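You operate a simulated robot arm through the tools that you are given. There is no shell and no other tool. Be economical: measure what you need, move in short steps, check, and stop when the job is done.

The job below is to be done with a simulated two-armed robot. You get a single attempt, and the scene is never put back.

TASK
Take the blue plastic block and leave it on the red wheel. Then put the wooden brush on the front of the pine table. Then take the black brush and leave it on the bottom board of the side shelf. Keep to this order.

Only the result counts: the job must be done as asked and must still hold three seconds after the hand-in. Knocking over, shifting, dropping, spilling or breaking anything else fails it.

THE ROBOT
Two 6-joint arms with two-finger grippers on one trunk, on a base that drives. Base frame: it is fixed to the floor where the robot stands at the start and does not move with it; the origin is under the middle of the robot, x ahead of it, y to its left, z up; the surface under the hand at the start is at about z = 800. Units: mm, degrees, N and s.
The left shoulder is at the start at [70, 148, 1415], the right one opposite. With the tool pointing down near the work surface each hand reaches from about 340 to 620 mm from the robot's upright axis, wherever it stands, measured 20 degrees to its own side. Places, roughly: black brush [500, 2000, 750]; bottom board of the side shelf [700, -2100, 100]; front of the pine table (108x24 cm) [-2700, -1720, 780]; red wheel (6x6x3 cm) [-4100, 0, 600]; wooden brush [500, 2000, 750]. Payload 2.45 kg a hand.
The tool frame of a hand sits at the grasp point between the pads (the TCP): z along the fingers, y along the line on which they close. The tips reach 30 mm beyond it. The gripper opens to 106 mm. The gripper's body begins 79 mm behind the TCP.
Orientation is that of the tool frame in the base frame, as a unit quaternion [x, y, z, w]. With the fingers straight down and closing along the base's y, the tool's x points along the base's -x, its y along +y and its z along -z.

THE INTERFACE
- The arms move only by the tool apply_moves. It takes "left_rows", "right_rows" or both (then of equal length, played together; a hand with none holds still); each is a list of rows, each a list of 7 numbers: the shift along the tool's x, y, z in units of 40 mm (1.0 is 40 mm), then the turn, a rotation vector about the tool's x, y, z in units of 5 degrees (1.0 is 5 degrees), then the finger opening in mm, from 0 to 106. In form: [[x, y, z, rx, ry, rz, gripper], ...]. A call has 1 to 8 rows; each row shifts and turns the commanded pose from where the row before left it, along the tool's axes as they then stand. A call with a number of a shift or a turn outside -1 to 1 is refused whole. Each row takes 0.2 s and may step no farther than 50 mm and 8.6 degrees from the row before; otherwise, or with a gripper value out of range, the whole call is refused. A pose out of reach is approached as far as the arm can. The call stops where the force on the tool passes 40 N (or 10 N more than at its start, if that is more) or the arm is blocked; 0.2 s more then pass. The fingers move at their own pace (about 72 mm/s each) and stop on an object; they squeeze with about 36 N. The grip force told is the motor's: it shows also when the fingers shut on nothing. Time passes only in rows, and 0.2 s behind the last, so rows that do not move let the fingers close. It gives the time, the measured TCP pose, the force on the tool (base axes), the opening and the grip force at its end, in the units of the frame above (readings bear some noise), with the torque about the TCP (base axes, N m) and any sound that the robot's microphone picked up, and new pictures: "views" is both (left out), scene, wrist or none (wrist: the cameras of the hands that moved).
- Cameras (640 x 400 px; columns grow to the right, rows downward): "scene" is now at [120, -15.3, 1615.1]; the picture's right is [-0.24, -0.97, 0.00], its down [-0.81, 0.20, -0.55] and it looks along [0.54, -0.13, -0.83] (base axes); focal length 274 px, centre (320, 200). "left" rides on the left gripper at [76, 2, -106] in its tool frame; the picture's right is [-0.02, 1.00, 0.00], its down [-0.78, -0.02, -0.62] and it looks along [-0.62, -0.01, 0.78] (tool axes); focal length 247 px, centre (320, 200). "right" rides on the right gripper at [76, -2, -106] in its tool frame; the picture's right is [0.02, 1.00, 0.00], its down [-0.78, 0.02, -0.62] and it looks along [-0.62, 0.01, 0.78] (tool axes); focal length 247 px, centre (320, 200). There is no depth. A picture from a camera that has moved, and an enlarged one, comes with that camera's place and axes in the base frame and with its lens.
- raise_lower(by): slides the trunk up (or, below 0, down) by that many mm; the arms and the scene camera ride with it, the base frame stays. It gives what a move gives, with no picture.
- roll_base(legs): drives the robot by 1 to 6 legs, each [ahead, left, turn to the left] in mm, mm and degrees, along the robot's own axes; the way and the turn of a leg run together, so that a leg with both is an arc; at most 1500 mm and 180 degrees a leg. The arms and the cameras ride along, it lands a little off, and it stops where it bumps. It gives what a move gives, and a new picture of the scene camera.
- pan_tilt(pan, tilt): turns the head with the scene camera to pan (to the left, within 86 degrees either way) and tilt (down, from -29 to 69), counted from straight ahead of the robot. It gives what a move gives, and a new picture of the scene camera.
- inspect(camera, box): a new picture of the part [left, top, right, bottom] of that camera's present view, enlarged. It takes no simulated time.
- close_job(): hands the job in; it is judged then, once.

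Work in short steps. Places have to be worked out from the pictures, the camera data and where the tool is seen: move nearer, look again, correct. Check each grasp and each placing, and mend what went wrong. You have 165 turns and 260 pictures in all, those below and enlarged ones among them. Open the grippers and draw the arms clear of the work before you hand the job in, unless the task says otherwise.

The tools are called after "Call:" as name(argument=value, ...) on one line, values as JSON. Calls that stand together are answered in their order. apply_moves: Moves the arms, as the interface text tells. Its arguments: {"type":"object","properties":{"left_rows":{"type":"array","items":{"type":"array","items":{"type":"number"}}},"right_rows":{"type":"array","items":{"type":"array","items":{"type":"number"}}},"views":{"type":"string","enum":["both","scene","wrist","none"]}},"required":[]} The other tools are called the same way: raise_lower (by) slides the trunk up or down; roll_base (legs) drives the base; pan_tilt (pan, tilt) turns the head that bears the scene camera; inspect (camera, box) takes an enlarged picture of a part of a camera's view; close_job () hands the job in.

At the start:

```text
clock: 0.0
left_ee_pos: [576.7, 175.5, 1089.2]
left_tool_rot: [0.001, 1.0, 0.0, 0.0]
left_ft_force: [0.6, 0.1, -0.1]
left_wrist_torque: [-0.01, 0.0, 0.03]
left_opening: 105.8
left_grip_force: 0.0
right_ee_pos: [510.8, -240.8, 1000.7]
right_tool_rot: [-0.001, 1.0, 0.0, -0.001]
right_ft_force: [0.5, 0.8, 0.3]
right_wrist_torque: [0.0, 0.0, -0.01]
right_opening: 106.0
right_grip_force: 0.0
trunk travel left (down, up): [-888.0, 52.0]
robot x, y, heading: [-2.8, 3.6, 0.2]
head pan, tilt: [-14.0, 56.3]
```

scene: 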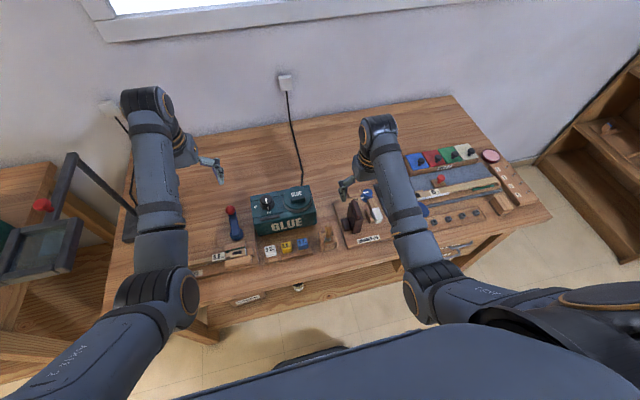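
right: 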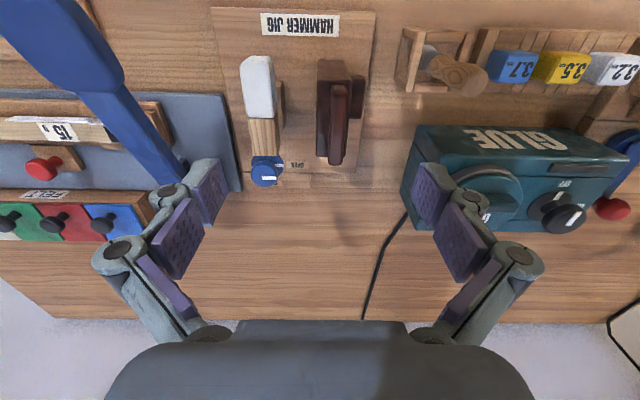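
left: 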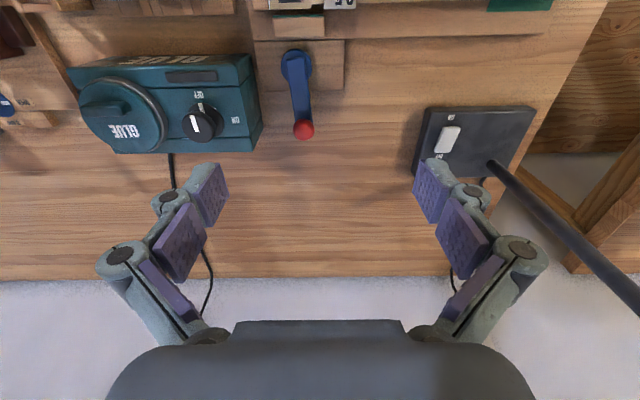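

The scene shows a workbench with several labelled blocks, so I'll enlarge to identify the blue one and look around.

Call:
inspect(camera="scene", box=[200, 170, 360, 310])

Call:
inspect(camera="right", box=[380, 0, 640, 160])

Call:
inspect(camera="scene", box=[330, 130, 560, 270])

```text
2.86 times, centred on (280, 240) of scene
camera zoom: at [120.0, -15.3, 1615.1], right [-0.24, -0.97, 0.0], down [-0.81, 0.2, -0.55], along [0.54, -0.13, -0.83], focal length 784 px, centre (434, 86)
```

zoom: 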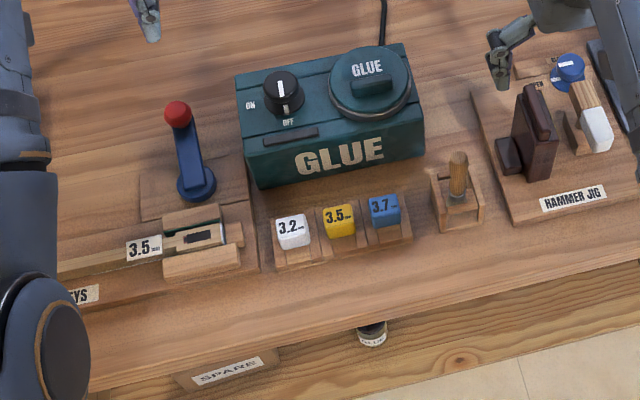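

```text
2.46 times, centred on (510, 80) of right
camera zoom: at [435.0, -239.5, 1107.8], right [-0.02, 1.0, 0.0], down [0.78, 0.02, 0.62], along [0.62, 0.01, -0.78], focal length 608 px, centre (-148, 495)
```

zoom: 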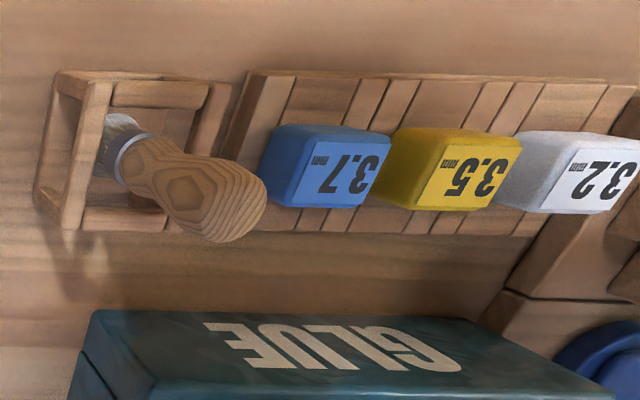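

```text
2.78 times, centred on (445, 200) of scene
camera zoom: at [120.0, -15.3, 1615.1], right [-0.24, -0.97, 0.0], down [-0.81, 0.2, -0.55], along [0.54, -0.13, -0.83], focal length 763 px, centre (-28, 200)
```

zoom: 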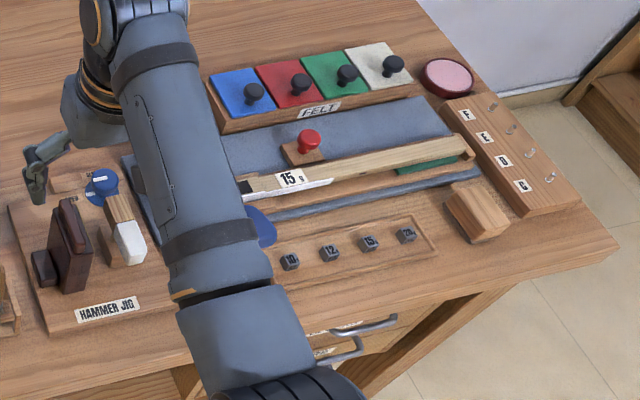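

The blue "3.7" block is near (481,-46,830). Before grasping I look left and right to rule out other candidates and learn the room.

Call:
pan_tilt(pan=80, tilt=15)

Call:
pan_tilt(pan=-80, tilt=15)

Call:
pan_tilt(pan=0, tilt=62)

```text
clock: 1.7
left_ee_pos: [576.2, 176.8, 1088.2]
left_tool_rot: [0.0, 1.0, 0.001, 0.0]
left_ft_force: [0.2, -0.1, 0.5]
left_wrist_torque: [-0.01, -0.02, 0.01]
left_opening: 105.9
left_grip_force: 0.1
right_ee_pos: [510.9, -238.6, 1001.6]
right_tool_rot: [0.0, 1.0, 0.0, 0.0]
right_ft_force: [-0.6, 0.2, -0.7]
right_wrist_torque: [-0.01, -0.03, 0.0]
right_opening: 106.2
right_grip_force: 0.0
trunk travel left (down, up): [-888.0, 52.0]
robot x, y, heading: [0.4, -0.1, -0.0]
head pan, tilt: [80.0, 15.0]
camera scene: at [67.7, 93.9, 1677.0], right [0.98, -0.17, 0.0], down [-0.05, -0.26, -0.97], along [0.17, 0.95, -0.26], focal length 274 px, centre (320, 200)
```

scene: 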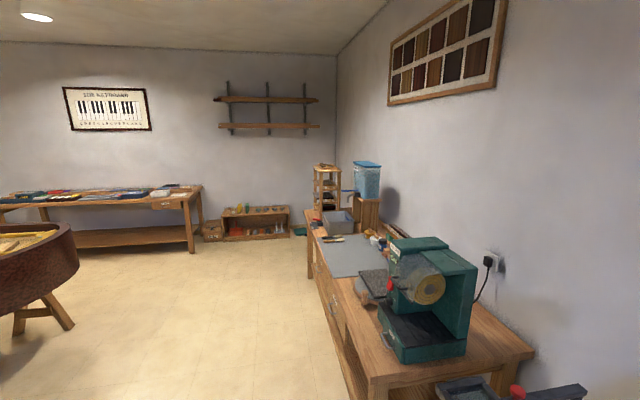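

```text
clock: 4.2
left_ee_pos: [576.9, 176.1, 1088.7]
left_tool_rot: [0.001, 1.0, 0.0, 0.001]
left_ft_force: [-0.1, -0.2, -0.8]
left_wrist_torque: [-0.02, 0.0, -0.01]
left_opening: 106.3
left_grip_force: 0.0
right_ee_pos: [511.3, -239.6, 1001.3]
right_tool_rot: [0.0, 1.0, 0.0, 0.0]
right_ft_force: [0.4, -0.2, 0.1]
right_wrist_torque: [-0.04, 0.0, 0.04]
right_opening: 106.3
right_grip_force: 0.1
trunk travel left (down, up): [-888.0, 52.0]
robot x, y, heading: [2.6, -4.9, 0.2]
head pan, tilt: [-80.0, 15.0]
camera scene: at [67.6, -90.1, 1677.0], right [-0.98, -0.17, 0.0], down [-0.05, 0.25, -0.97], along [0.17, -0.95, -0.26], focal length 274 px, centre (320, 200)
```

scene: 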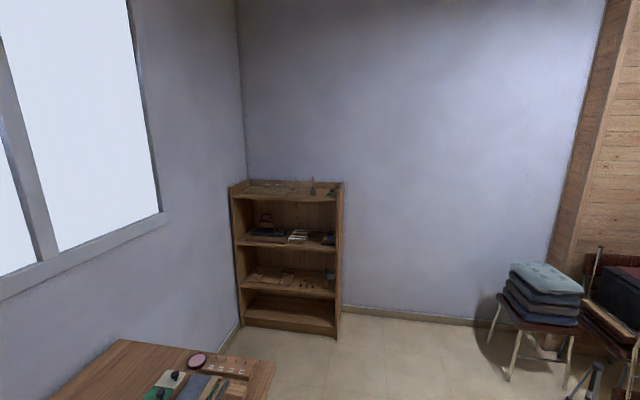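

```text
clock: 5.7
left_ee_pos: [576.8, 177.3, 1088.6]
left_tool_rot: [0.001, 1.0, 0.001, 0.0]
left_ft_force: [-0.8, 0.6, -0.6]
left_wrist_torque: [-0.01, 0.0, -0.01]
left_opening: 106.0
left_grip_force: 0.1
right_ee_pos: [512.6, -239.3, 1002.5]
right_tool_rot: [0.0, 1.0, 0.0, 0.0]
right_ft_force: [0.2, 0.0, 0.2]
right_wrist_torque: [0.03, 0.0, 0.01]
right_opening: 106.0
right_grip_force: 0.2
trunk travel left (down, up): [-888.0, 52.0]
robot x, y, heading: [2.4, -2.2, 0.0]
head pan, tilt: [0.0, 62.0]
camera scene: at [115.7, 1.8, 1608.4], right [0.0, -1.0, 0.0], down [-0.88, 0.0, -0.47], along [0.47, 0.0, -0.88], focal length 274 px, centre (320, 200)
```

scene: 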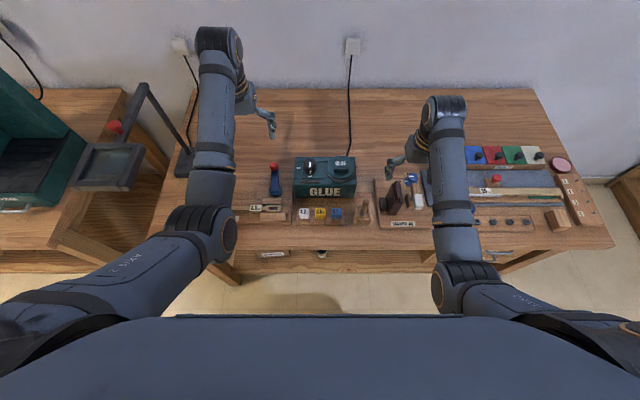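

I move the right hand above the block for a closer look.

Call:
apply_moves(right_rows=[[0.15, 0.97, 0, 0, 0, 0, 106], [0.15, 0.97, 0, 0, 0, 0, 106], [0.15, 0.97, 0, 0, 0, 0, 106], [0.15, 0.97, 0, 0, 0, 0, 106], [0.15, 0.97, 0, 0, 0, 0, 106]], views="wrist")

```text
clock: 6.7
left_ee_pos: [576.8, 176.1, 1089.8]
left_tool_rot: [0.0, 1.0, 0.0, -0.001]
left_ft_force: [0.6, -0.1, -0.1]
left_wrist_torque: [0.0, 0.03, 0.03]
left_opening: 106.1
left_grip_force: 0.0
right_ee_pos: [501.7, -196.7, 998.6]
right_tool_rot: [0.028, 0.995, -0.097, 0.01]
right_ft_force: [0.1, 0.1, -1.1]
right_wrist_torque: [-0.04, -0.04, 0.01]
right_opening: 106.2
right_grip_force: 0.1
right hand out of reach, approached as far as the arm can: row 5
trunk travel left (down, up): [-888.0, 52.0]
robot x, y, heading: [0.4, 0.6, 0.0]
head pan, tilt: [0.0, 62.0]
stopped in row 5 (right hand): the arm was blocked; the commanded pose is now the measured one
camera right: at [425.0, -172.7, 1100.3], right [0.04, 0.98, -0.19], down [0.77, 0.09, 0.63], along [0.63, -0.17, -0.75], focal length 247 px, centre (320, 200)
```

right: 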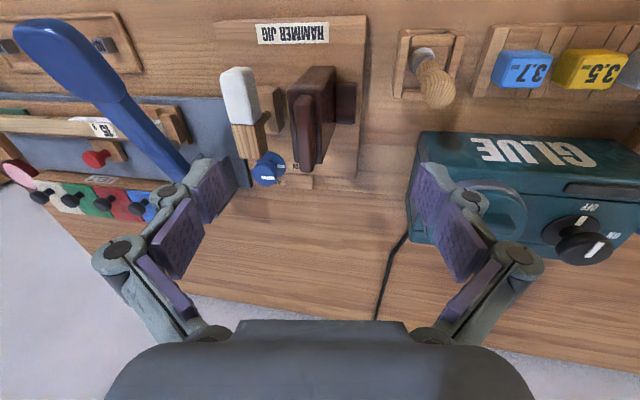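

The right arm cannot reach across. I restore it, then strafe the robot right so the left hand is over the block.

Call:
apply_moves(right_rows=[[0, -0.7, 0, -0.74, 0.08, -0.21, 106], [0, -0.7, 0, -0.74, 0.08, -0.21, 106], [0, -0.4, -0.4, -0.74, 0.08, -0.21, 106], [0, -0.4, -0.7, 0, 0, 0, 106], [0, 0, -0.7, 0, 0, 0, 106]], views="none")

Call:
roll_base(legs=[[0, -225, 0]])

```text
clock: 7.9
left_ee_pos: [577.5, 175.6, 1089.9]
left_tool_rot: [0.0, 1.0, 0.0, 0.0]
left_ft_force: [-0.3, 0.2, -0.7]
left_wrist_torque: [-0.02, 0.01, 0.0]
left_opening: 106.1
left_grip_force: 0.0
right_ee_pos: [505.4, -290.7, 1050.4]
right_tool_rot: [0.0, 1.0, 0.002, 0.0]
right_ft_force: [-0.1, 0.2, -0.7]
right_wrist_torque: [0.01, -0.01, 0.02]
right_opening: 106.1
right_grip_force: 0.0
right hand out of reach, approached as far as the arm can: row 4, 5
trunk travel left (down, up): [-888.0, 52.0]
robot x, y, heading: [4.6, -2.4, -0.1]
head pan, tilt: [0.0, 62.0]
```

```text
clock: 9.6
left_ee_pos: [577.3, -43.4, 1089.8]
left_tool_rot: [0.001, 1.0, 0.0, 0.001]
left_ft_force: [-0.2, -0.1, -0.2]
left_wrist_torque: [-0.07, 0.02, 0.02]
left_opening: 106.2
left_grip_force: 0.0
right_ee_pos: [502.7, -508.5, 1051.2]
right_tool_rot: [0.002, 1.0, 0.001, 0.002]
right_ft_force: [0.7, -0.5, 0.5]
right_wrist_torque: [-0.04, -0.01, -0.02]
right_opening: 106.1
right_grip_force: 0.0
trunk travel left (down, up): [-888.0, 52.0]
robot x, y, heading: [-1.3, -216.4, -0.3]
head pan, tilt: [0.0, 62.0]
camera scene: at [115.3, -216.1, 1608.4], right [0.0, -1.0, 0.0], down [-0.88, 0.0, -0.47], along [0.47, 0.0, -0.88], focal length 274 px, centre (320, 200)
```

scene: 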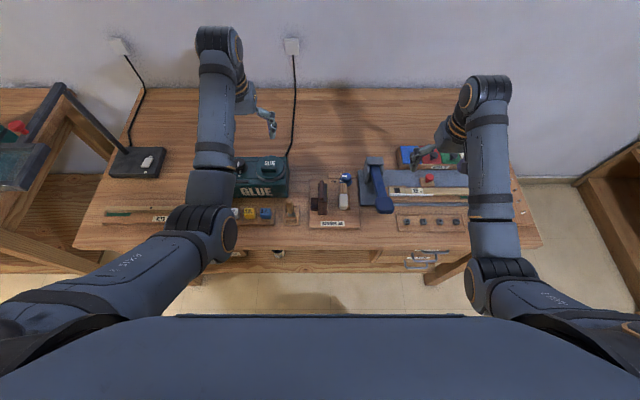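

Left hand now moves back over the block and down to about z=1000.

Call:
apply_moves(left_rows=[[0.9, 0, 0, 0, 0, 0, 106], [0.9, 0, 0.4, 0, 0, 0, 106], [0.6, 0, 0.8, 0, 0, 0, 106], [0, 0, 0.8, 0, 0, 0, 106]], views="wrist")

```text
clock: 10.6
left_ee_pos: [496.4, -47.4, 987.3]
left_tool_rot: [0.001, 1.0, -0.001, 0.0]
left_ft_force: [0.9, -0.2, 0.2]
left_wrist_torque: [-0.03, -0.01, 0.03]
left_opening: 105.9
left_grip_force: 0.0
left hand out of reach, approached as far as the arm can: row 1, 2
right_ee_pos: [503.7, -510.6, 1049.8]
right_tool_rot: [0.002, 1.0, 0.0, 0.001]
right_ft_force: [0.2, -0.2, -0.9]
right_wrist_torque: [0.0, 0.0, 0.03]
right_opening: 106.1
right_grip_force: 0.0
trunk travel left (down, up): [-888.0, 52.0]
robot x, y, heading: [-1.8, -220.4, -0.1]
head pan, tilt: [0.0, 62.0]
camera left: at [419.0, -44.1, 1095.0], right [0.02, 1.0, 0.0], down [0.78, -0.02, 0.62], along [0.62, -0.02, -0.78], focal length 247 px, centre (320, 200)
```

left: 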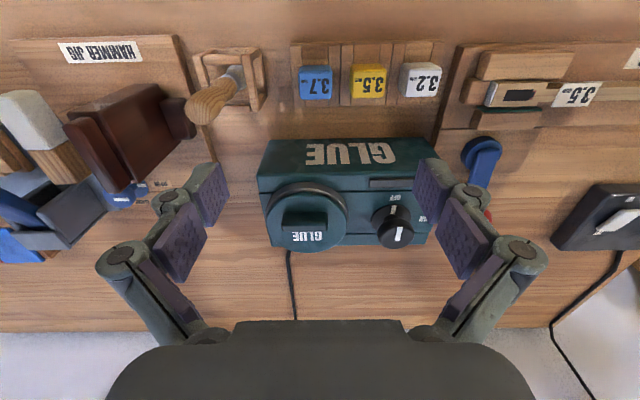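

Call:
inspect(camera="left", box=[240, 30, 480, 180])

```text
2.67 times, centred on (360, 105) of left
camera zoom: at [419.0, -44.1, 1095.0], right [0.02, 1.0, 0.0], down [0.78, -0.02, 0.62], along [0.62, -0.02, -0.78], focal length 659 px, centre (213, 453)
```

zoom: 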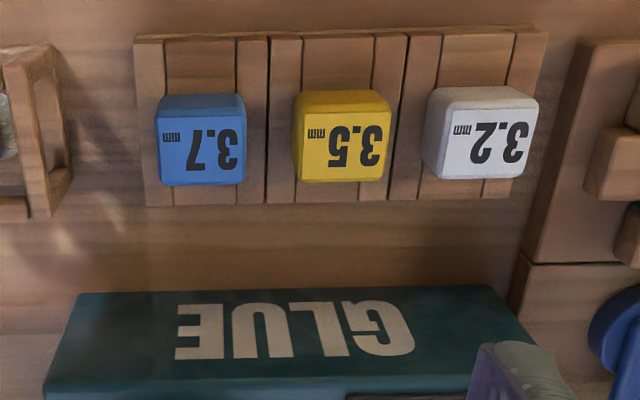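

Rails run along x beside the blocks, so I'll grip along x. I yaw the hand 90°.

Call:
apply_moves(left_rows=[[0, 0, 0, 0, 0, 1, 106], [0, 0, 0, 0, 0, 1, 90], [0, 0, 0, 0, 0, 1, 70], [0, 0, 0, 0, 0, 1, 70], [0, 0, 0, 0, 0, 1, 70], [0, 0, 0, 0, 0, 1, 70], [0, 0, 0, 0, 0, 1, 70], [0, 0, 0, 0, 0, 1, 70]], views="none")

Call:
apply_moves(left_rows=[[0, 0, 0, 0, 0, 1, 70], [0, 0, 0, 0, 0, 1, 70], [0, 0, 0, 0, 0, 1, 70], [0, 0, 0, 0, 0, 1, 70], [0, 0, 0, 0, 0, 1, 70], [0, 0, 0, 0, 0, 1, 70], [0, 0, 0, 0, 0, 1, 70], [0, 0, 0, 0, 0, 1, 70]], views="none")

Call:
apply_moves(left_rows=[[0, 0, 0, 0, 0, 1, 70], [0, 0, 0, 0, 0, 1, 70]], views="wrist")

```text
clock: 12.4
left_ee_pos: [495.2, -48.0, 988.0]
left_tool_rot: [0.344, 0.939, 0.001, 0.0]
left_ft_force: [0.4, 0.3, 0.3]
left_wrist_torque: [0.01, -0.01, 0.02]
left_opening: 70.1
left_grip_force: 0.0
right_ee_pos: [503.2, -510.8, 1051.4]
right_tool_rot: [0.002, 1.0, 0.001, 0.001]
right_ft_force: [0.9, -0.1, -0.6]
right_wrist_torque: [0.0, -0.04, 0.0]
right_opening: 105.8
right_grip_force: 0.1
trunk travel left (down, up): [-888.0, 52.0]
robot x, y, heading: [-0.2, -219.2, 0.0]
head pan, tilt: [0.0, 62.0]
```

```text
clock: 14.2
left_ee_pos: [494.6, -49.1, 988.0]
left_tool_rot: [0.644, 0.765, 0.001, -0.001]
left_ft_force: [-0.3, -0.2, -0.2]
left_wrist_torque: [0.0, -0.02, -0.02]
left_opening: 70.2
left_grip_force: 0.1
right_ee_pos: [503.6, -512.0, 1050.5]
right_tool_rot: [0.002, 1.0, 0.0, 0.001]
right_ft_force: [0.3, -0.3, 0.4]
right_wrist_torque: [-0.01, 0.01, -0.03]
right_opening: 106.0
right_grip_force: 0.0
trunk travel left (down, up): [-888.0, 52.0]
robot x, y, heading: [3.1, -217.8, 0.0]
head pan, tilt: [0.0, 62.0]
```

```text
clock: 14.8
left_ee_pos: [495.1, -48.5, 989.3]
left_tool_rot: [0.708, 0.706, -0.001, -0.001]
left_ft_force: [-0.4, -0.7, 0.3]
left_wrist_torque: [-0.03, 0.02, -0.01]
left_opening: 69.8
left_grip_force: 0.0
right_ee_pos: [502.3, -511.5, 1051.6]
right_tool_rot: [0.001, 1.0, 0.002, 0.002]
right_ft_force: [0.3, 1.4, -0.4]
right_wrist_torque: [0.04, 0.0, 0.05]
right_opening: 106.1
right_grip_force: 0.1
trunk travel left (down, up): [-888.0, 52.0]
robot x, y, heading: [2.5, -219.2, -0.2]
head pan, tilt: [0.0, 62.0]
camera left: at [497.0, 29.7, 1096.4], right [1.0, -0.03, 0.0], down [-0.02, -0.78, 0.62], along [-0.02, -0.62, -0.78], focal length 247 px, centre (320, 200)
```

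left: 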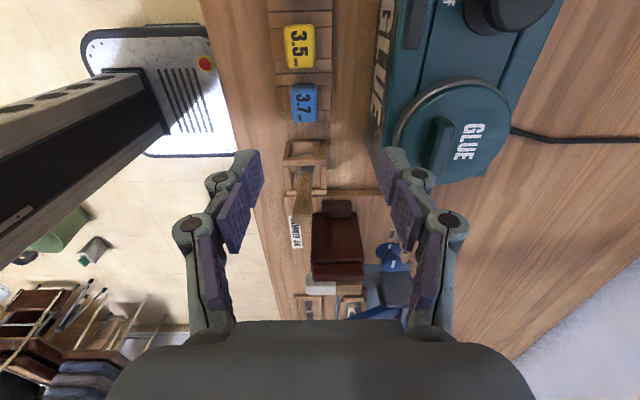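

Aligning: block centre about (478,-49). I shift and descend to z≈885, then look.

Call:
apply_moves(left_rows=[[0, -0.42, 0.5, 0, 0, 0, 70], [0, 0, 1, 0, 0, 0, 64], [0, 0, 1, 0, 0, 0, 60], [0, 0, 0, 0, 0, 0, 60]], views="wrist")

```text
clock: 15.8
left_ee_pos: [479.2, -48.1, 889.5]
left_tool_rot: [0.708, 0.706, 0.0, 0.0]
left_ft_force: [0.3, 0.1, 0.2]
left_wrist_torque: [0.01, -0.01, 0.04]
left_opening: 60.1
left_grip_force: 0.1
right_ee_pos: [501.5, -511.6, 1050.9]
right_tool_rot: [0.002, 1.0, 0.002, 0.002]
right_ft_force: [0.3, -0.3, -0.3]
right_wrist_torque: [-0.01, -0.03, 0.01]
right_opening: 105.8
right_grip_force: 0.0
trunk travel left (down, up): [-888.0, 52.0]
robot x, y, heading: [-0.8, -219.2, -0.1]
head pan, tilt: [0.0, 62.0]
camera left: at [479.9, 30.5, 997.7], right [1.0, -0.02, 0.0], down [-0.02, -0.78, 0.62], along [-0.01, -0.62, -0.78], focal length 247 px, centre (320, 200)
```

left: 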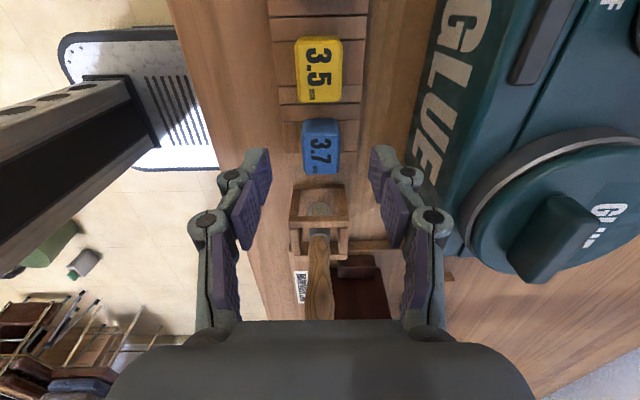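

Aligned well. Descend to z≈842 and close.

Call:
apply_moves(left_rows=[[0, 0, 0.6, 0, 0, 0, 60], [0, 0, 0.6, 0, 0, 0, 60], [0, 0, 0, 0, 0, 0, 20], [0, 0, 0, 0, 0, 0, 20], [0, 0, 0, 0, 0, 0, 20]], views="wrist")

```text
clock: 16.7
left_ee_pos: [476.8, -45.9, 846.1]
left_tool_rot: [0.707, 0.707, 0.003, 0.0]
left_ft_force: [-18.6, 0.7, 46.3]
left_wrist_torque: [-0.1, 1.09, -0.03]
left_opening: 25.0
left_grip_force: 29.0
right_ee_pos: [500.0, -510.1, 1052.7]
right_tool_rot: [0.002, 1.0, 0.002, 0.003]
right_ft_force: [0.2, 0.1, -0.2]
right_wrist_torque: [-0.03, 0.07, -0.02]
right_opening: 106.0
right_grip_force: 0.1
trunk travel left (down, up): [-888.0, 52.0]
robot x, y, heading: [1.2, -224.3, -0.1]
head pan, tilt: [0.0, 62.0]
stopped in row 4 (left hand): the force on the tool passed its limit at 52 N (the readings are from after the stop); the commanded pose is now the measured one
camera left: at [477.6, 31.4, 955.0], right [1.0, -0.02, 0.0], down [-0.02, -0.78, 0.62], along [-0.01, -0.62, -0.79], focal length 247 px, centre (320, 200)
```

left: 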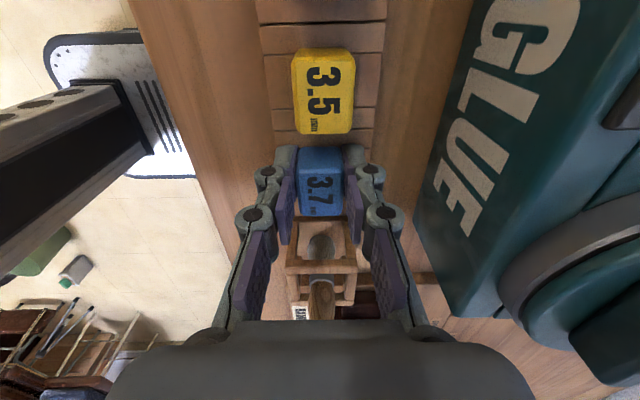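

Block is gripped at 25 mm; tips touched the tray. Lift gently.

Call:
apply_moves(left_rows=[[0, 0, -0.15, 0, 0, 0, 15], [0, 0, -0.3, 0, 0, 0, 15], [0, 0, -0.8, 0, 0, 0, 15], [0, 0, -1, 0, 0, 0, 15]], views="wrist")

```text
clock: 17.7
left_ee_pos: [480.7, -45.6, 931.6]
left_tool_rot: [0.707, 0.707, 0.001, -0.001]
left_ft_force: [-0.1, -0.5, -0.7]
left_wrist_torque: [0.0, -0.02, -0.01]
left_opening: 24.6
left_grip_force: 35.5
right_ee_pos: [503.3, -510.4, 1049.4]
right_tool_rot: [0.002, 1.0, 0.0, 0.002]
right_ft_force: [0.3, -0.3, -0.2]
right_wrist_torque: [-0.02, -0.01, -0.03]
right_opening: 105.7
right_grip_force: 0.1
trunk travel left (down, up): [-888.0, 52.0]
robot x, y, heading: [1.0, -222.3, -0.1]
head pan, tilt: [0.0, 62.0]
camera left: at [481.1, 32.0, 1040.1], right [1.0, -0.02, 0.0], down [-0.02, -0.79, 0.62], along [-0.01, -0.62, -0.79], focal length 247 px, centre (320, 200)
```

left: 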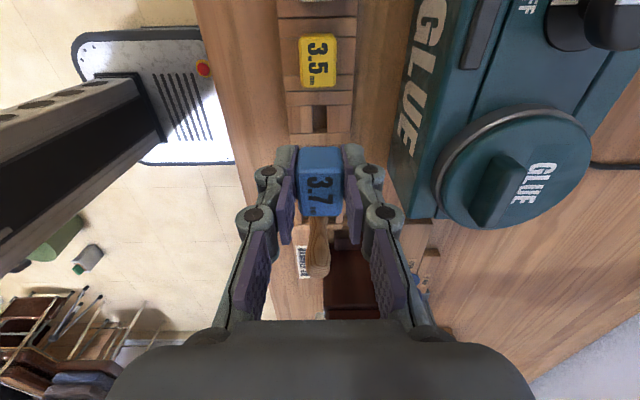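

Held. I raise further, then back off 450 mm from the bench and look around.

Call:
apply_moves(left_rows=[[0, 0, -1, 0, 0, 0, 15], [0, 0, -1, 0, 0, 0, 15]], views="none")

Call:
roll_base(legs=[[-450, 0, 0]])

Call:
pan_tilt(pan=86, tilt=30)

Call:
pan_tilt(pan=-86, tilt=30)

```text
clock: 18.3
left_ee_pos: [478.0, -43.8, 1012.9]
left_tool_rot: [0.707, 0.707, 0.002, -0.001]
left_ft_force: [-0.8, 0.0, 0.2]
left_wrist_torque: [0.04, 0.01, 0.0]
left_opening: 24.5
left_grip_force: 35.9
right_ee_pos: [503.1, -511.1, 1051.3]
right_tool_rot: [0.001, 1.0, 0.002, 0.003]
right_ft_force: [-0.1, 1.0, 0.4]
right_wrist_torque: [-0.01, -0.01, 0.01]
right_opening: 105.8
right_grip_force: 0.1
trunk travel left (down, up): [-888.0, 52.0]
robot x, y, heading: [-0.9, -221.0, -0.0]
head pan, tilt: [0.0, 62.0]
```

```text
clock: 21.1
left_ee_pos: [16.1, -41.2, 1013.0]
left_tool_rot: [0.708, 0.707, 0.001, 0.0]
left_ft_force: [-1.2, -0.1, -0.2]
left_wrist_torque: [-0.01, 0.0, -0.01]
left_opening: 24.3
left_grip_force: 36.2
right_ee_pos: [41.3, -509.9, 1049.8]
right_tool_rot: [0.002, 1.0, 0.002, 0.001]
right_ft_force: [0.8, -0.3, 0.2]
right_wrist_torque: [0.0, 0.01, -0.01]
right_opening: 106.1
right_grip_force: 0.1
trunk travel left (down, up): [-888.0, 52.0]
robot x, y, heading: [-462.5, -221.3, -0.2]
head pan, tilt: [0.0, 62.0]
camera scene: at [-345.3, -217.7, 1608.3], right [0.0, -1.0, 0.0], down [-0.88, 0.0, -0.47], along [0.47, 0.0, -0.88], focal length 274 px, centre (320, 200)
```

scene: 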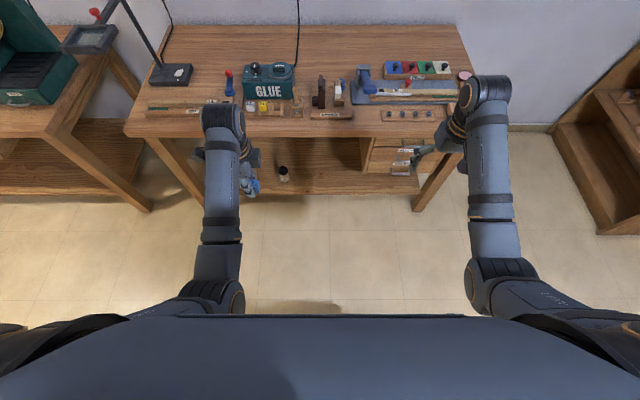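

```text
clock: 22.7
left_ee_pos: [14.7, -43.2, 1013.7]
left_tool_rot: [0.708, 0.706, 0.001, 0.0]
left_ft_force: [-0.2, 0.7, -0.8]
left_wrist_torque: [0.04, 0.03, 0.02]
left_opening: 24.5
left_grip_force: 35.6
right_ee_pos: [41.2, -509.7, 1049.9]
right_tool_rot: [0.001, 1.0, 0.0, 0.002]
right_ft_force: [-0.3, 0.6, -0.5]
right_wrist_torque: [0.02, 0.02, 0.01]
right_opening: 105.8
right_grip_force: 0.1
trunk travel left (down, up): [-888.0, 52.0]
robot x, y, heading: [-464.6, -220.9, -0.2]
head pan, tilt: [85.9, 30.0]
camera scene: at [-404.4, -127.3, 1652.8], right [1.0, -0.07, 0.0], down [-0.04, -0.5, -0.87], along [0.06, 0.86, -0.5], focal length 274 px, centre (320, 200)
```

scene: 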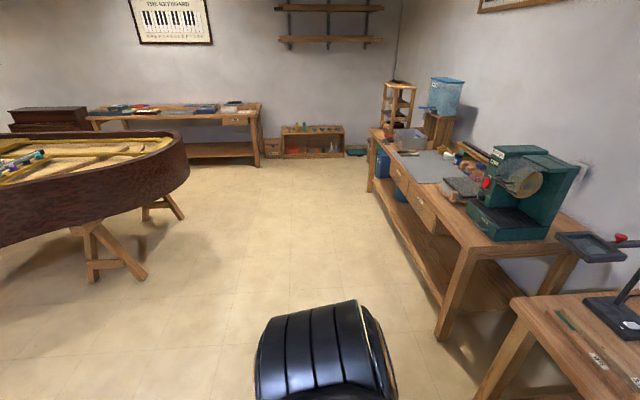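

```text
clock: 25.3
left_ee_pos: [15.5, -43.4, 1014.1]
left_tool_rot: [0.708, 0.707, 0.0, 0.0]
left_ft_force: [-0.3, 0.2, -0.1]
left_wrist_torque: [-0.02, 0.01, -0.01]
left_opening: 24.6
left_grip_force: 36.1
right_ee_pos: [40.3, -510.1, 1050.1]
right_tool_rot: [0.001, 1.0, 0.001, 0.002]
right_ft_force: [0.0, 0.5, -0.4]
right_wrist_torque: [0.0, 0.0, -0.02]
right_opening: 106.3
right_grip_force: 0.0
trunk travel left (down, up): [-888.0, 52.0]
robot x, y, heading: [-460.9, -220.4, -0.1]
head pan, tilt: [-85.9, 30.0]
camera scene: at [-405.1, -307.7, 1652.8], right [-1.0, -0.07, 0.0], down [-0.03, 0.5, -0.87], along [0.06, -0.86, -0.5], focal length 274 px, centre (320, 200)
```

scene: 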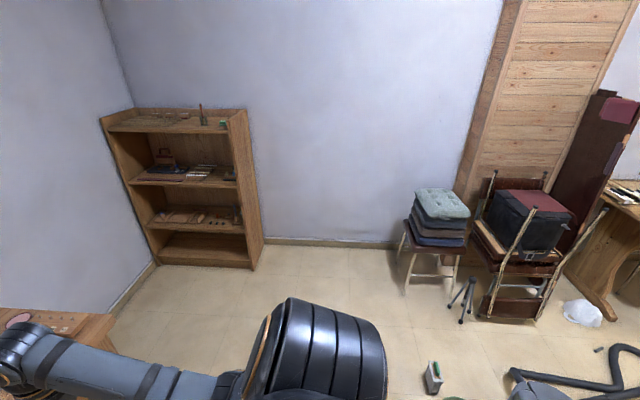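

Space around is clear enough to turn in place. I turn left 180° in halves with the head facing ahead.

Call:
pan_tilt(pan=60, tilt=25)

Call:
roll_base(legs=[[0, 0, 90]])

Call:
roll_base(legs=[[0, 0, 90]])

Call:
pan_tilt(pan=0, tilt=20)

```text
clock: 27.6
left_ee_pos: [15.6, -42.3, 1012.9]
left_tool_rot: [0.708, 0.706, 0.001, -0.001]
left_ft_force: [0.4, -0.3, -0.3]
left_wrist_torque: [0.02, -0.02, 0.0]
left_opening: 24.6
left_grip_force: 36.0
right_ee_pos: [39.8, -510.4, 1051.5]
right_tool_rot: [0.002, 1.0, 0.001, 0.002]
right_ft_force: [0.6, 0.7, 0.6]
right_wrist_torque: [-0.02, -0.02, 0.02]
right_opening: 106.0
right_grip_force: 0.0
trunk travel left (down, up): [-888.0, 52.0]
robot x, y, heading: [-465.4, -221.7, -0.4]
head pan, tilt: [60.0, 25.0]
camera scene: at [-364.9, -137.9, 1660.8], right [0.86, -0.5, 0.0], down [-0.21, -0.37, -0.91], along [0.46, 0.78, -0.42], focal length 274 px, centre (320, 200)
```

scene: 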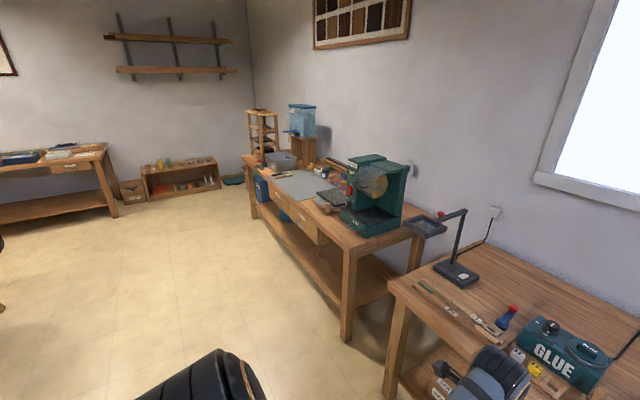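

```text
clock: 31.7
left_ee_pos: [-614.9, 267.5, 1013.4]
left_tool_rot: [0.026, 1.0, 0.0, -0.001]
left_ft_force: [0.1, 1.0, -0.2]
left_wrist_torque: [0.01, 0.0, -0.01]
left_opening: 24.7
left_grip_force: 35.9
right_ee_pos: [-147.1, 268.8, 1050.4]
right_tool_rot: [-0.687, 0.727, 0.003, 0.0]
right_ft_force: [-0.8, 1.0, 0.9]
right_wrist_torque: [0.01, 0.0, 0.01]
right_opening: 105.8
right_grip_force: 0.0
trunk travel left (down, up): [-888.0, 52.0]
robot x, y, heading: [-460.3, -217.1, 87.0]
head pan, tilt: [60.0, 25.0]
camera scene: at [-535.7, -116.7, 1660.8], right [0.55, 0.84, 0.0], down [0.35, -0.23, -0.91], along [-0.76, 0.5, -0.42], focal length 274 px, centre (320, 200)
```

scene: 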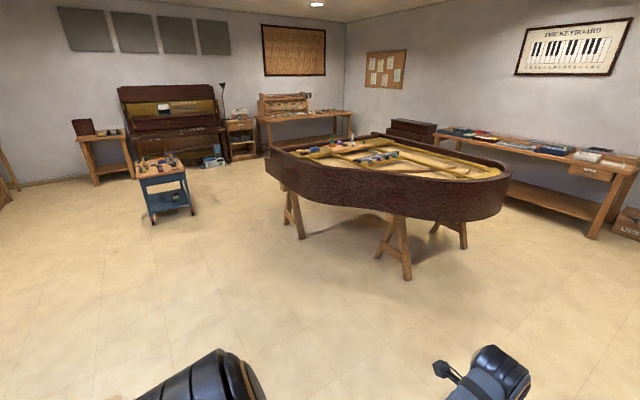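

```text
clock: 35.8
left_ee_pos: [-957.9, -338.8, 1012.5]
left_tool_rot: [-0.664, 0.748, 0.0, -0.001]
left_ft_force: [-0.2, -0.6, -0.1]
left_wrist_torque: [-0.03, -0.04, -0.04]
left_opening: 24.4
left_grip_force: 36.5
right_ee_pos: [-928.6, 128.5, 1051.1]
right_tool_rot: [0.998, -0.06, -0.001, 0.0]
right_ft_force: [-0.1, -0.7, -0.9]
right_wrist_torque: [-0.02, 0.02, 0.02]
right_opening: 105.8
right_grip_force: 0.1
trunk travel left (down, up): [-888.0, 52.0]
robot x, y, heading: [-461.5, -218.3, 173.2]
head pan, tilt: [60.0, 25.0]
camera scene: at [-566.9, -284.6, 1660.8], right [-0.8, 0.6, 0.0], down [0.25, 0.34, -0.91], along [-0.54, -0.72, -0.42], focal length 274 px, centre (320, 200)
```

scene: 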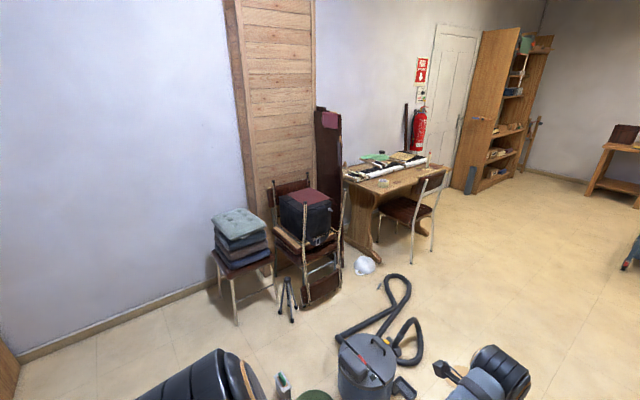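

```text
clock: 37.1
left_ee_pos: [-958.2, -338.1, 1014.4]
left_tool_rot: [-0.664, 0.748, 0.0, 0.0]
left_ft_force: [-0.3, -0.2, -0.8]
left_wrist_torque: [0.03, 0.04, -0.04]
left_opening: 24.3
left_grip_force: 35.9
right_ee_pos: [-928.5, 129.1, 1051.6]
right_tool_rot: [0.998, -0.059, -0.002, 0.001]
right_ft_force: [-0.2, 0.4, -0.4]
right_wrist_torque: [0.04, 0.0, -0.01]
right_opening: 105.8
right_grip_force: 0.1
trunk travel left (down, up): [-888.0, 52.0]
robot x, y, heading: [-459.5, -220.3, 173.0]
head pan, tilt: [0.0, 20.0]
camera scene: at [-604.1, -200.1, 1668.8], right [0.12, 0.99, 0.0], down [0.34, -0.04, -0.94], along [-0.93, 0.11, -0.34], focal length 274 px, centre (320, 200)
```

scene: 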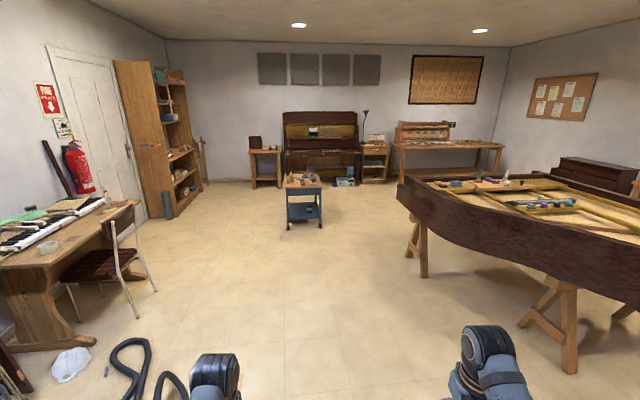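

The blue trolley ahead is near (-4000,0) — likely holding the red wheel. Let me zoom.

Call:
inspect(camera="scene", box=[260, 160, 350, 235])

Call:
roll_base(legs=[[1450, 0, 5]])

```text
5.33 times, centred on (305, 198) of scene
camera zoom: at [-604.1, -200.1, 1668.8], right [0.12, 0.99, 0.0], down [0.34, -0.04, -0.94], along [-0.93, 0.11, -0.34], focal length 1463 px, centre (400, 213)
```

zoom: 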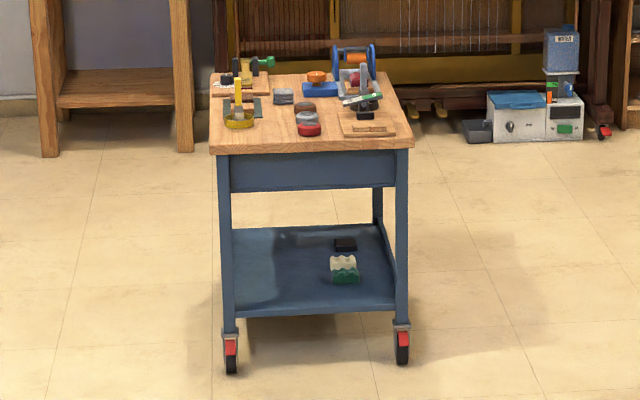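

```text
clock: 40.6
left_ee_pos: [-1476.0, -279.6, 1010.1]
left_tool_rot: [-0.664, 0.747, -0.004, 0.001]
left_ft_force: [-1.2, -0.1, 0.1]
left_wrist_torque: [0.0, -0.07, -0.01]
left_opening: 24.6
left_grip_force: 35.9
right_ee_pos: [-1448.1, 186.8, 1045.7]
right_tool_rot: [0.998, -0.061, 0.003, 0.002]
right_ft_force: [-1.6, 0.6, -0.6]
right_wrist_torque: [0.0, -0.07, -0.03]
right_opening: 106.0
right_grip_force: 0.1
trunk travel left (down, up): [-888.0, 52.0]
robot x, y, heading: [-975.7, -161.7, 173.1]
head pan, tilt: [0.0, 20.0]
stopped in leg 1: the robot was blocked; the commanded pose is now the measured one
camera scene: at [-1126.9, -141.9, 1667.6], right [0.12, 0.99, 0.0], down [0.35, -0.04, -0.94], along [-0.93, 0.11, -0.35], focal length 274 px, centre (320, 200)
```

scene: 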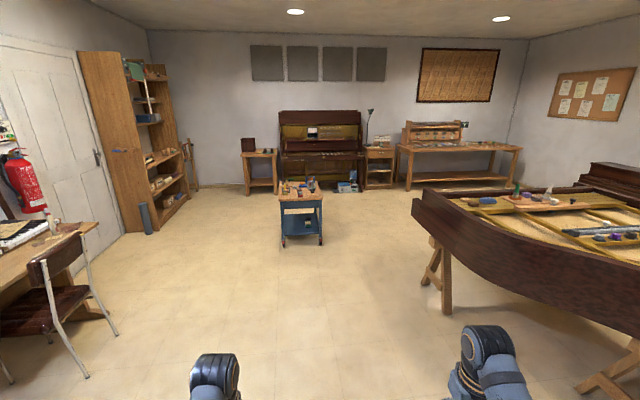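

The base was blocked after ~520 mm; I look down to see what's there.

Call:
pan_tilt(pan=40, tilt=60)

Call:
pan_tilt(pan=80, tilt=60)

Call:
pan_tilt(pan=-40, tilt=60)

```text
clock: 41.7
left_ee_pos: [-1470.1, -282.6, 1013.4]
left_tool_rot: [-0.663, 0.748, -0.001, -0.001]
left_ft_force: [0.1, -0.2, -0.4]
left_wrist_torque: [0.0, -0.02, 0.0]
left_opening: 24.6
left_grip_force: 35.8
right_ee_pos: [-1440.6, 184.6, 1050.7]
right_tool_rot: [0.998, -0.061, -0.001, 0.001]
right_ft_force: [-0.4, 0.3, -0.1]
right_wrist_torque: [0.0, 0.02, 0.03]
right_opening: 105.9
right_grip_force: 0.1
trunk travel left (down, up): [-888.0, 52.0]
robot x, y, heading: [-973.3, -158.9, 173.0]
head pan, tilt: [40.0, 60.0]
camera scene: at [-1079.9, -191.2, 1610.7], right [-0.55, 0.84, 0.0], down [0.73, 0.47, -0.5], along [-0.42, -0.27, -0.87], focal length 274 px, centre (320, 200)
```

scene: 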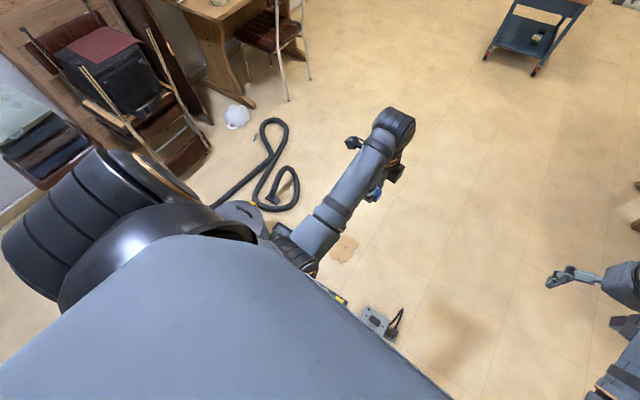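

```text
clock: 42.8
left_ee_pos: [-1469.4, -282.7, 1013.0]
left_tool_rot: [-0.664, 0.748, 0.0, -0.001]
left_ft_force: [0.3, -0.6, -0.4]
left_wrist_torque: [0.0, 0.02, -0.02]
left_opening: 24.5
left_grip_force: 36.3
right_ee_pos: [-1439.2, 184.3, 1050.3]
right_tool_rot: [0.998, -0.061, -0.001, 0.001]
right_ft_force: [-0.2, 0.2, -0.1]
right_wrist_torque: [0.01, -0.03, -0.01]
right_opening: 106.1
right_grip_force: 0.1
trunk travel left (down, up): [-888.0, 52.0]
robot x, y, heading: [-971.3, -162.2, 173.3]
head pan, tilt: [80.0, 60.0]
camera scene: at [-1042.2, -218.9, 1610.7], right [-0.96, 0.29, 0.0], down [0.25, 0.83, -0.5], along [-0.15, -0.48, -0.87], focal length 274 px, centre (320, 200)
```

scene: 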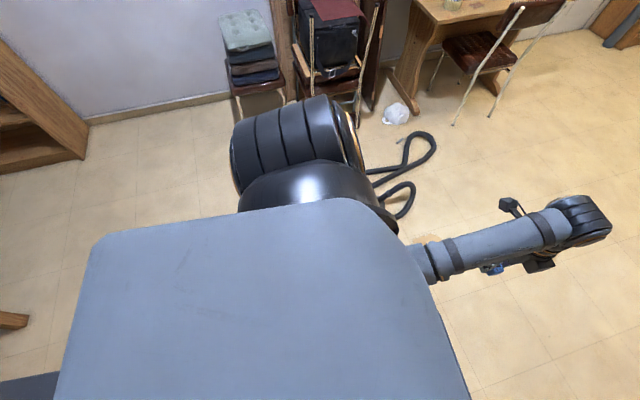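

```text
clock: 44.8
left_ee_pos: [-1469.9, -282.3, 1013.4]
left_tool_rot: [-0.664, 0.748, -0.001, -0.001]
left_ft_force: [-0.9, 0.0, -0.4]
left_wrist_torque: [0.03, -0.01, -0.03]
left_opening: 24.4
left_grip_force: 35.6
right_ee_pos: [-1438.9, 184.7, 1050.8]
right_tool_rot: [0.998, -0.061, -0.002, 0.001]
right_ft_force: [-0.2, 0.0, -0.1]
right_wrist_torque: [-0.02, 0.01, 0.02]
right_opening: 105.9
right_grip_force: 0.0
trunk travel left (down, up): [-888.0, 52.0]
robot x, y, heading: [-975.1, -160.6, 173.0]
head pan, tilt: [-40.0, 60.0]
camera scene: at [-1068.5, -106.5, 1610.7], right [0.73, 0.68, 0.0], down [0.59, -0.63, -0.5], along [-0.34, 0.36, -0.87], focal length 274 px, centre (320, 200)
```

scene: 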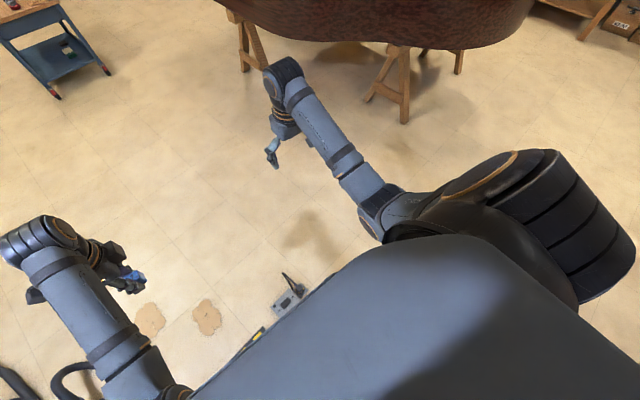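

Call:
pan_tilt(pan=-5, tilt=69)

Call:
inspect(camera="scene", box=[200, 150, 440, 300])

```text
clock: 45.8
left_ee_pos: [-1469.9, -282.6, 1012.2]
left_tool_rot: [-0.664, 0.748, 0.0, -0.001]
left_ft_force: [-0.7, -0.7, -0.5]
left_wrist_torque: [0.02, -0.06, -0.01]
left_opening: 24.7
left_grip_force: 36.1
right_ee_pos: [-1439.5, 184.4, 1050.3]
right_tool_rot: [0.998, -0.061, -0.001, 0.001]
right_ft_force: [-0.5, 0.1, 0.0]
right_wrist_torque: [0.03, -0.01, 0.01]
right_opening: 106.1
right_grip_force: 0.1
trunk travel left (down, up): [-888.0, 52.0]
robot x, y, heading: [-970.6, -162.2, 173.0]
head pan, tilt: [-5.0, 68.8]
camera scene: at [-1077.6, -143.5, 1601.3], right [0.21, 0.98, 0.0], down [0.91, -0.19, -0.36], along [-0.35, 0.08, -0.93], focal length 274 px, centre (320, 200)
```

scene: 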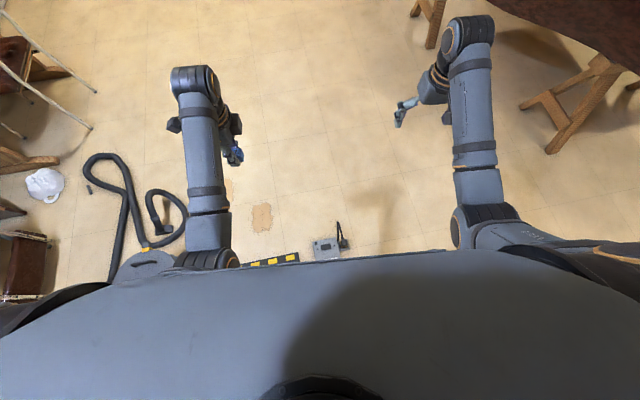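

```text
2.67 times, centred on (320, 225) of scene
camera zoom: at [-1077.6, -143.5, 1601.3], right [0.21, 0.98, 0.0], down [0.91, -0.19, -0.36], along [-0.35, 0.08, -0.93], focal length 731 px, centre (320, 133)
```

zoom: 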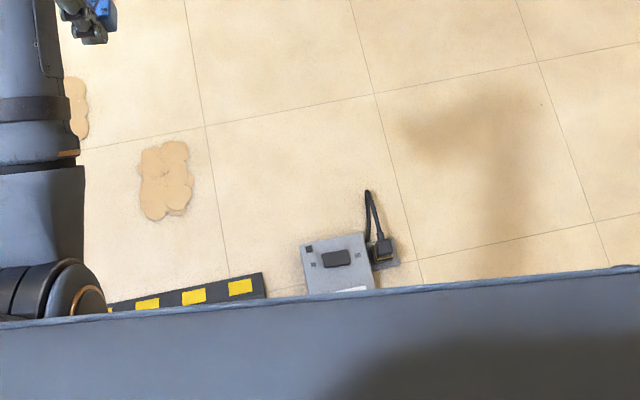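

A floor socket, cable ramp and vacuum lie just ahead (socket's right end about y=+105). I back off, straighten heading and strafe right to y≈560.

Call:
roll_base(legs=[[-200, 0, 0], [0, 0, 7], [0, -700, 0]])

```text
clock: 51.4
left_ee_pos: [-1255.5, 334.2, 1013.0]
left_tool_rot: [-0.705, 0.71, -0.001, -0.001]
left_ft_force: [0.3, -0.3, 0.2]
left_wrist_torque: [-0.02, 0.05, 0.02]
left_opening: 24.8
left_grip_force: 36.0
right_ee_pos: [-1277.2, 802.6, 1049.9]
right_tool_rot: [1.0, -0.005, -0.001, 0.001]
right_ft_force: [-0.2, 0.7, -0.3]
right_wrist_torque: [0.02, 0.02, -0.04]
right_opening: 105.9
right_grip_force: 0.0
trunk travel left (down, up): [-888.0, 52.0]
robot x, y, heading: [-779.1, 507.1, 179.4]
head pan, tilt: [-5.0, 68.8]
camera scene: at [-881.1, 515.6, 1601.3], right [0.1, 1.0, 0.0], down [0.93, -0.09, -0.36], along [-0.36, 0.04, -0.93], focal length 274 px, centre (320, 200)
```

scene: 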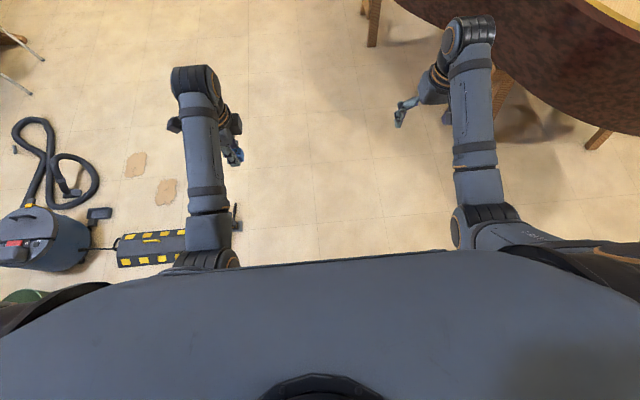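

Path straight ahead looks clear (piano rim y>1150). Drive ahead 1050.

Call:
pan_tilt(pan=0, tilt=40)

Call:
roll_base(legs=[[1050, 0, 0]])

```text
clock: 52.3
left_ee_pos: [-1255.7, 334.9, 1013.1]
left_tool_rot: [-0.705, 0.71, 0.0, -0.001]
left_ft_force: [0.5, 0.1, -0.7]
left_wrist_torque: [0.02, 0.0, -0.05]
left_opening: 24.6
left_grip_force: 35.6
right_ee_pos: [-1278.3, 802.0, 1050.1]
right_tool_rot: [1.0, -0.005, -0.001, 0.001]
right_ft_force: [0.3, -0.7, 0.6]
right_wrist_torque: [0.0, -0.01, -0.01]
right_opening: 106.2
right_grip_force: 0.1
trunk travel left (down, up): [-888.0, 52.0]
robot x, y, heading: [-777.7, 509.7, 179.4]
head pan, tilt: [0.0, 40.0]
camera scene: at [-910.4, 512.1, 1637.4], right [0.01, 1.0, 0.0], down [0.64, -0.01, -0.77], along [-0.77, 0.01, -0.64], focal length 274 px, centre (320, 200)
```

scene: 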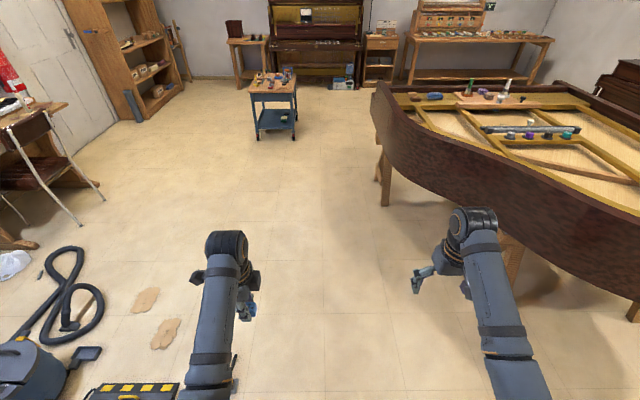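

```text
clock: 57.9
left_ee_pos: [-2348.5, 367.8, 1013.2]
left_tool_rot: [-0.697, 0.717, 0.0, 0.0]
left_ft_force: [-0.6, 1.0, -0.6]
left_wrist_torque: [-0.05, 0.01, 0.01]
left_opening: 24.5
left_grip_force: 35.9
right_ee_pos: [-2360.2, 834.8, 1050.9]
right_tool_rot: [1.0, -0.016, -0.001, 0.001]
right_ft_force: [-0.4, 0.5, 0.3]
right_wrist_torque: [0.0, 0.02, 0.01]
right_opening: 106.0
right_grip_force: 0.1
trunk travel left (down, up): [-888.0, 52.0]
robot x, y, heading: [-1861.3, 526.8, 178.3]
head pan, tilt: [0.0, 40.0]
camera scene: at [-1999.5, 536.6, 1637.5], right [0.03, 1.0, 0.0], down [0.64, -0.02, -0.77], along [-0.77, 0.02, -0.64], focal length 274 px, centre (320, 200)
```

scene: 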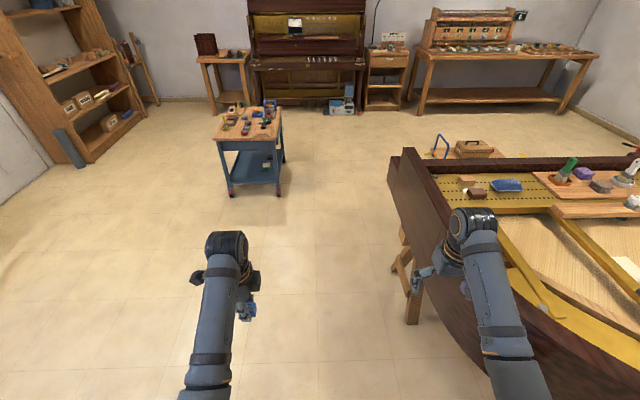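

Right arm is nearing the piano; strafe left 350, then advance 1100 toward the trolley.

Call:
roll_base(legs=[[0, 350, 2], [1100, 0, 0]])

```text
clock: 65.5
left_ee_pos: [-3474.1, 32.0, 1013.4]
left_tool_rot: [-0.697, 0.717, -0.001, 0.0]
left_ft_force: [0.1, 0.8, -0.1]
left_wrist_torque: [0.02, -0.04, 0.01]
left_opening: 24.4
left_grip_force: 35.8
right_ee_pos: [-3486.2, 500.3, 1050.6]
right_tool_rot: [1.0, -0.016, -0.002, 0.002]
right_ft_force: [-0.8, -1.3, -0.2]
right_wrist_torque: [-0.03, -0.02, 0.02]
right_opening: 106.0
right_grip_force: 0.0
trunk travel left (down, up): [-888.0, 52.0]
robot x, y, heading: [-2991.8, 196.5, 178.2]
head pan, tilt: [0.0, 40.0]
camera scene: at [-3124.9, 201.4, 1637.5], right [0.03, 1.0, 0.0], down [0.64, -0.02, -0.77], along [-0.77, 0.02, -0.64], focal length 274 px, centre (320, 200)
```

scene: 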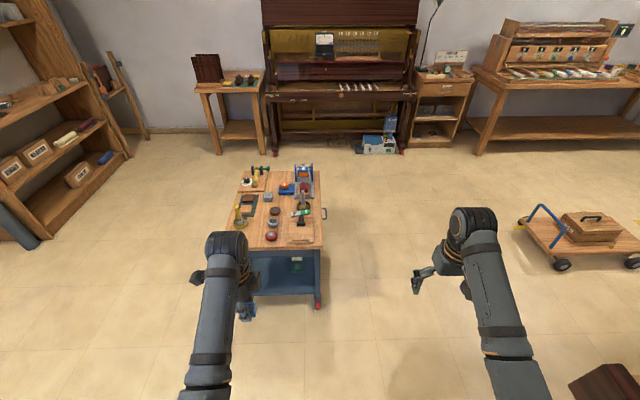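

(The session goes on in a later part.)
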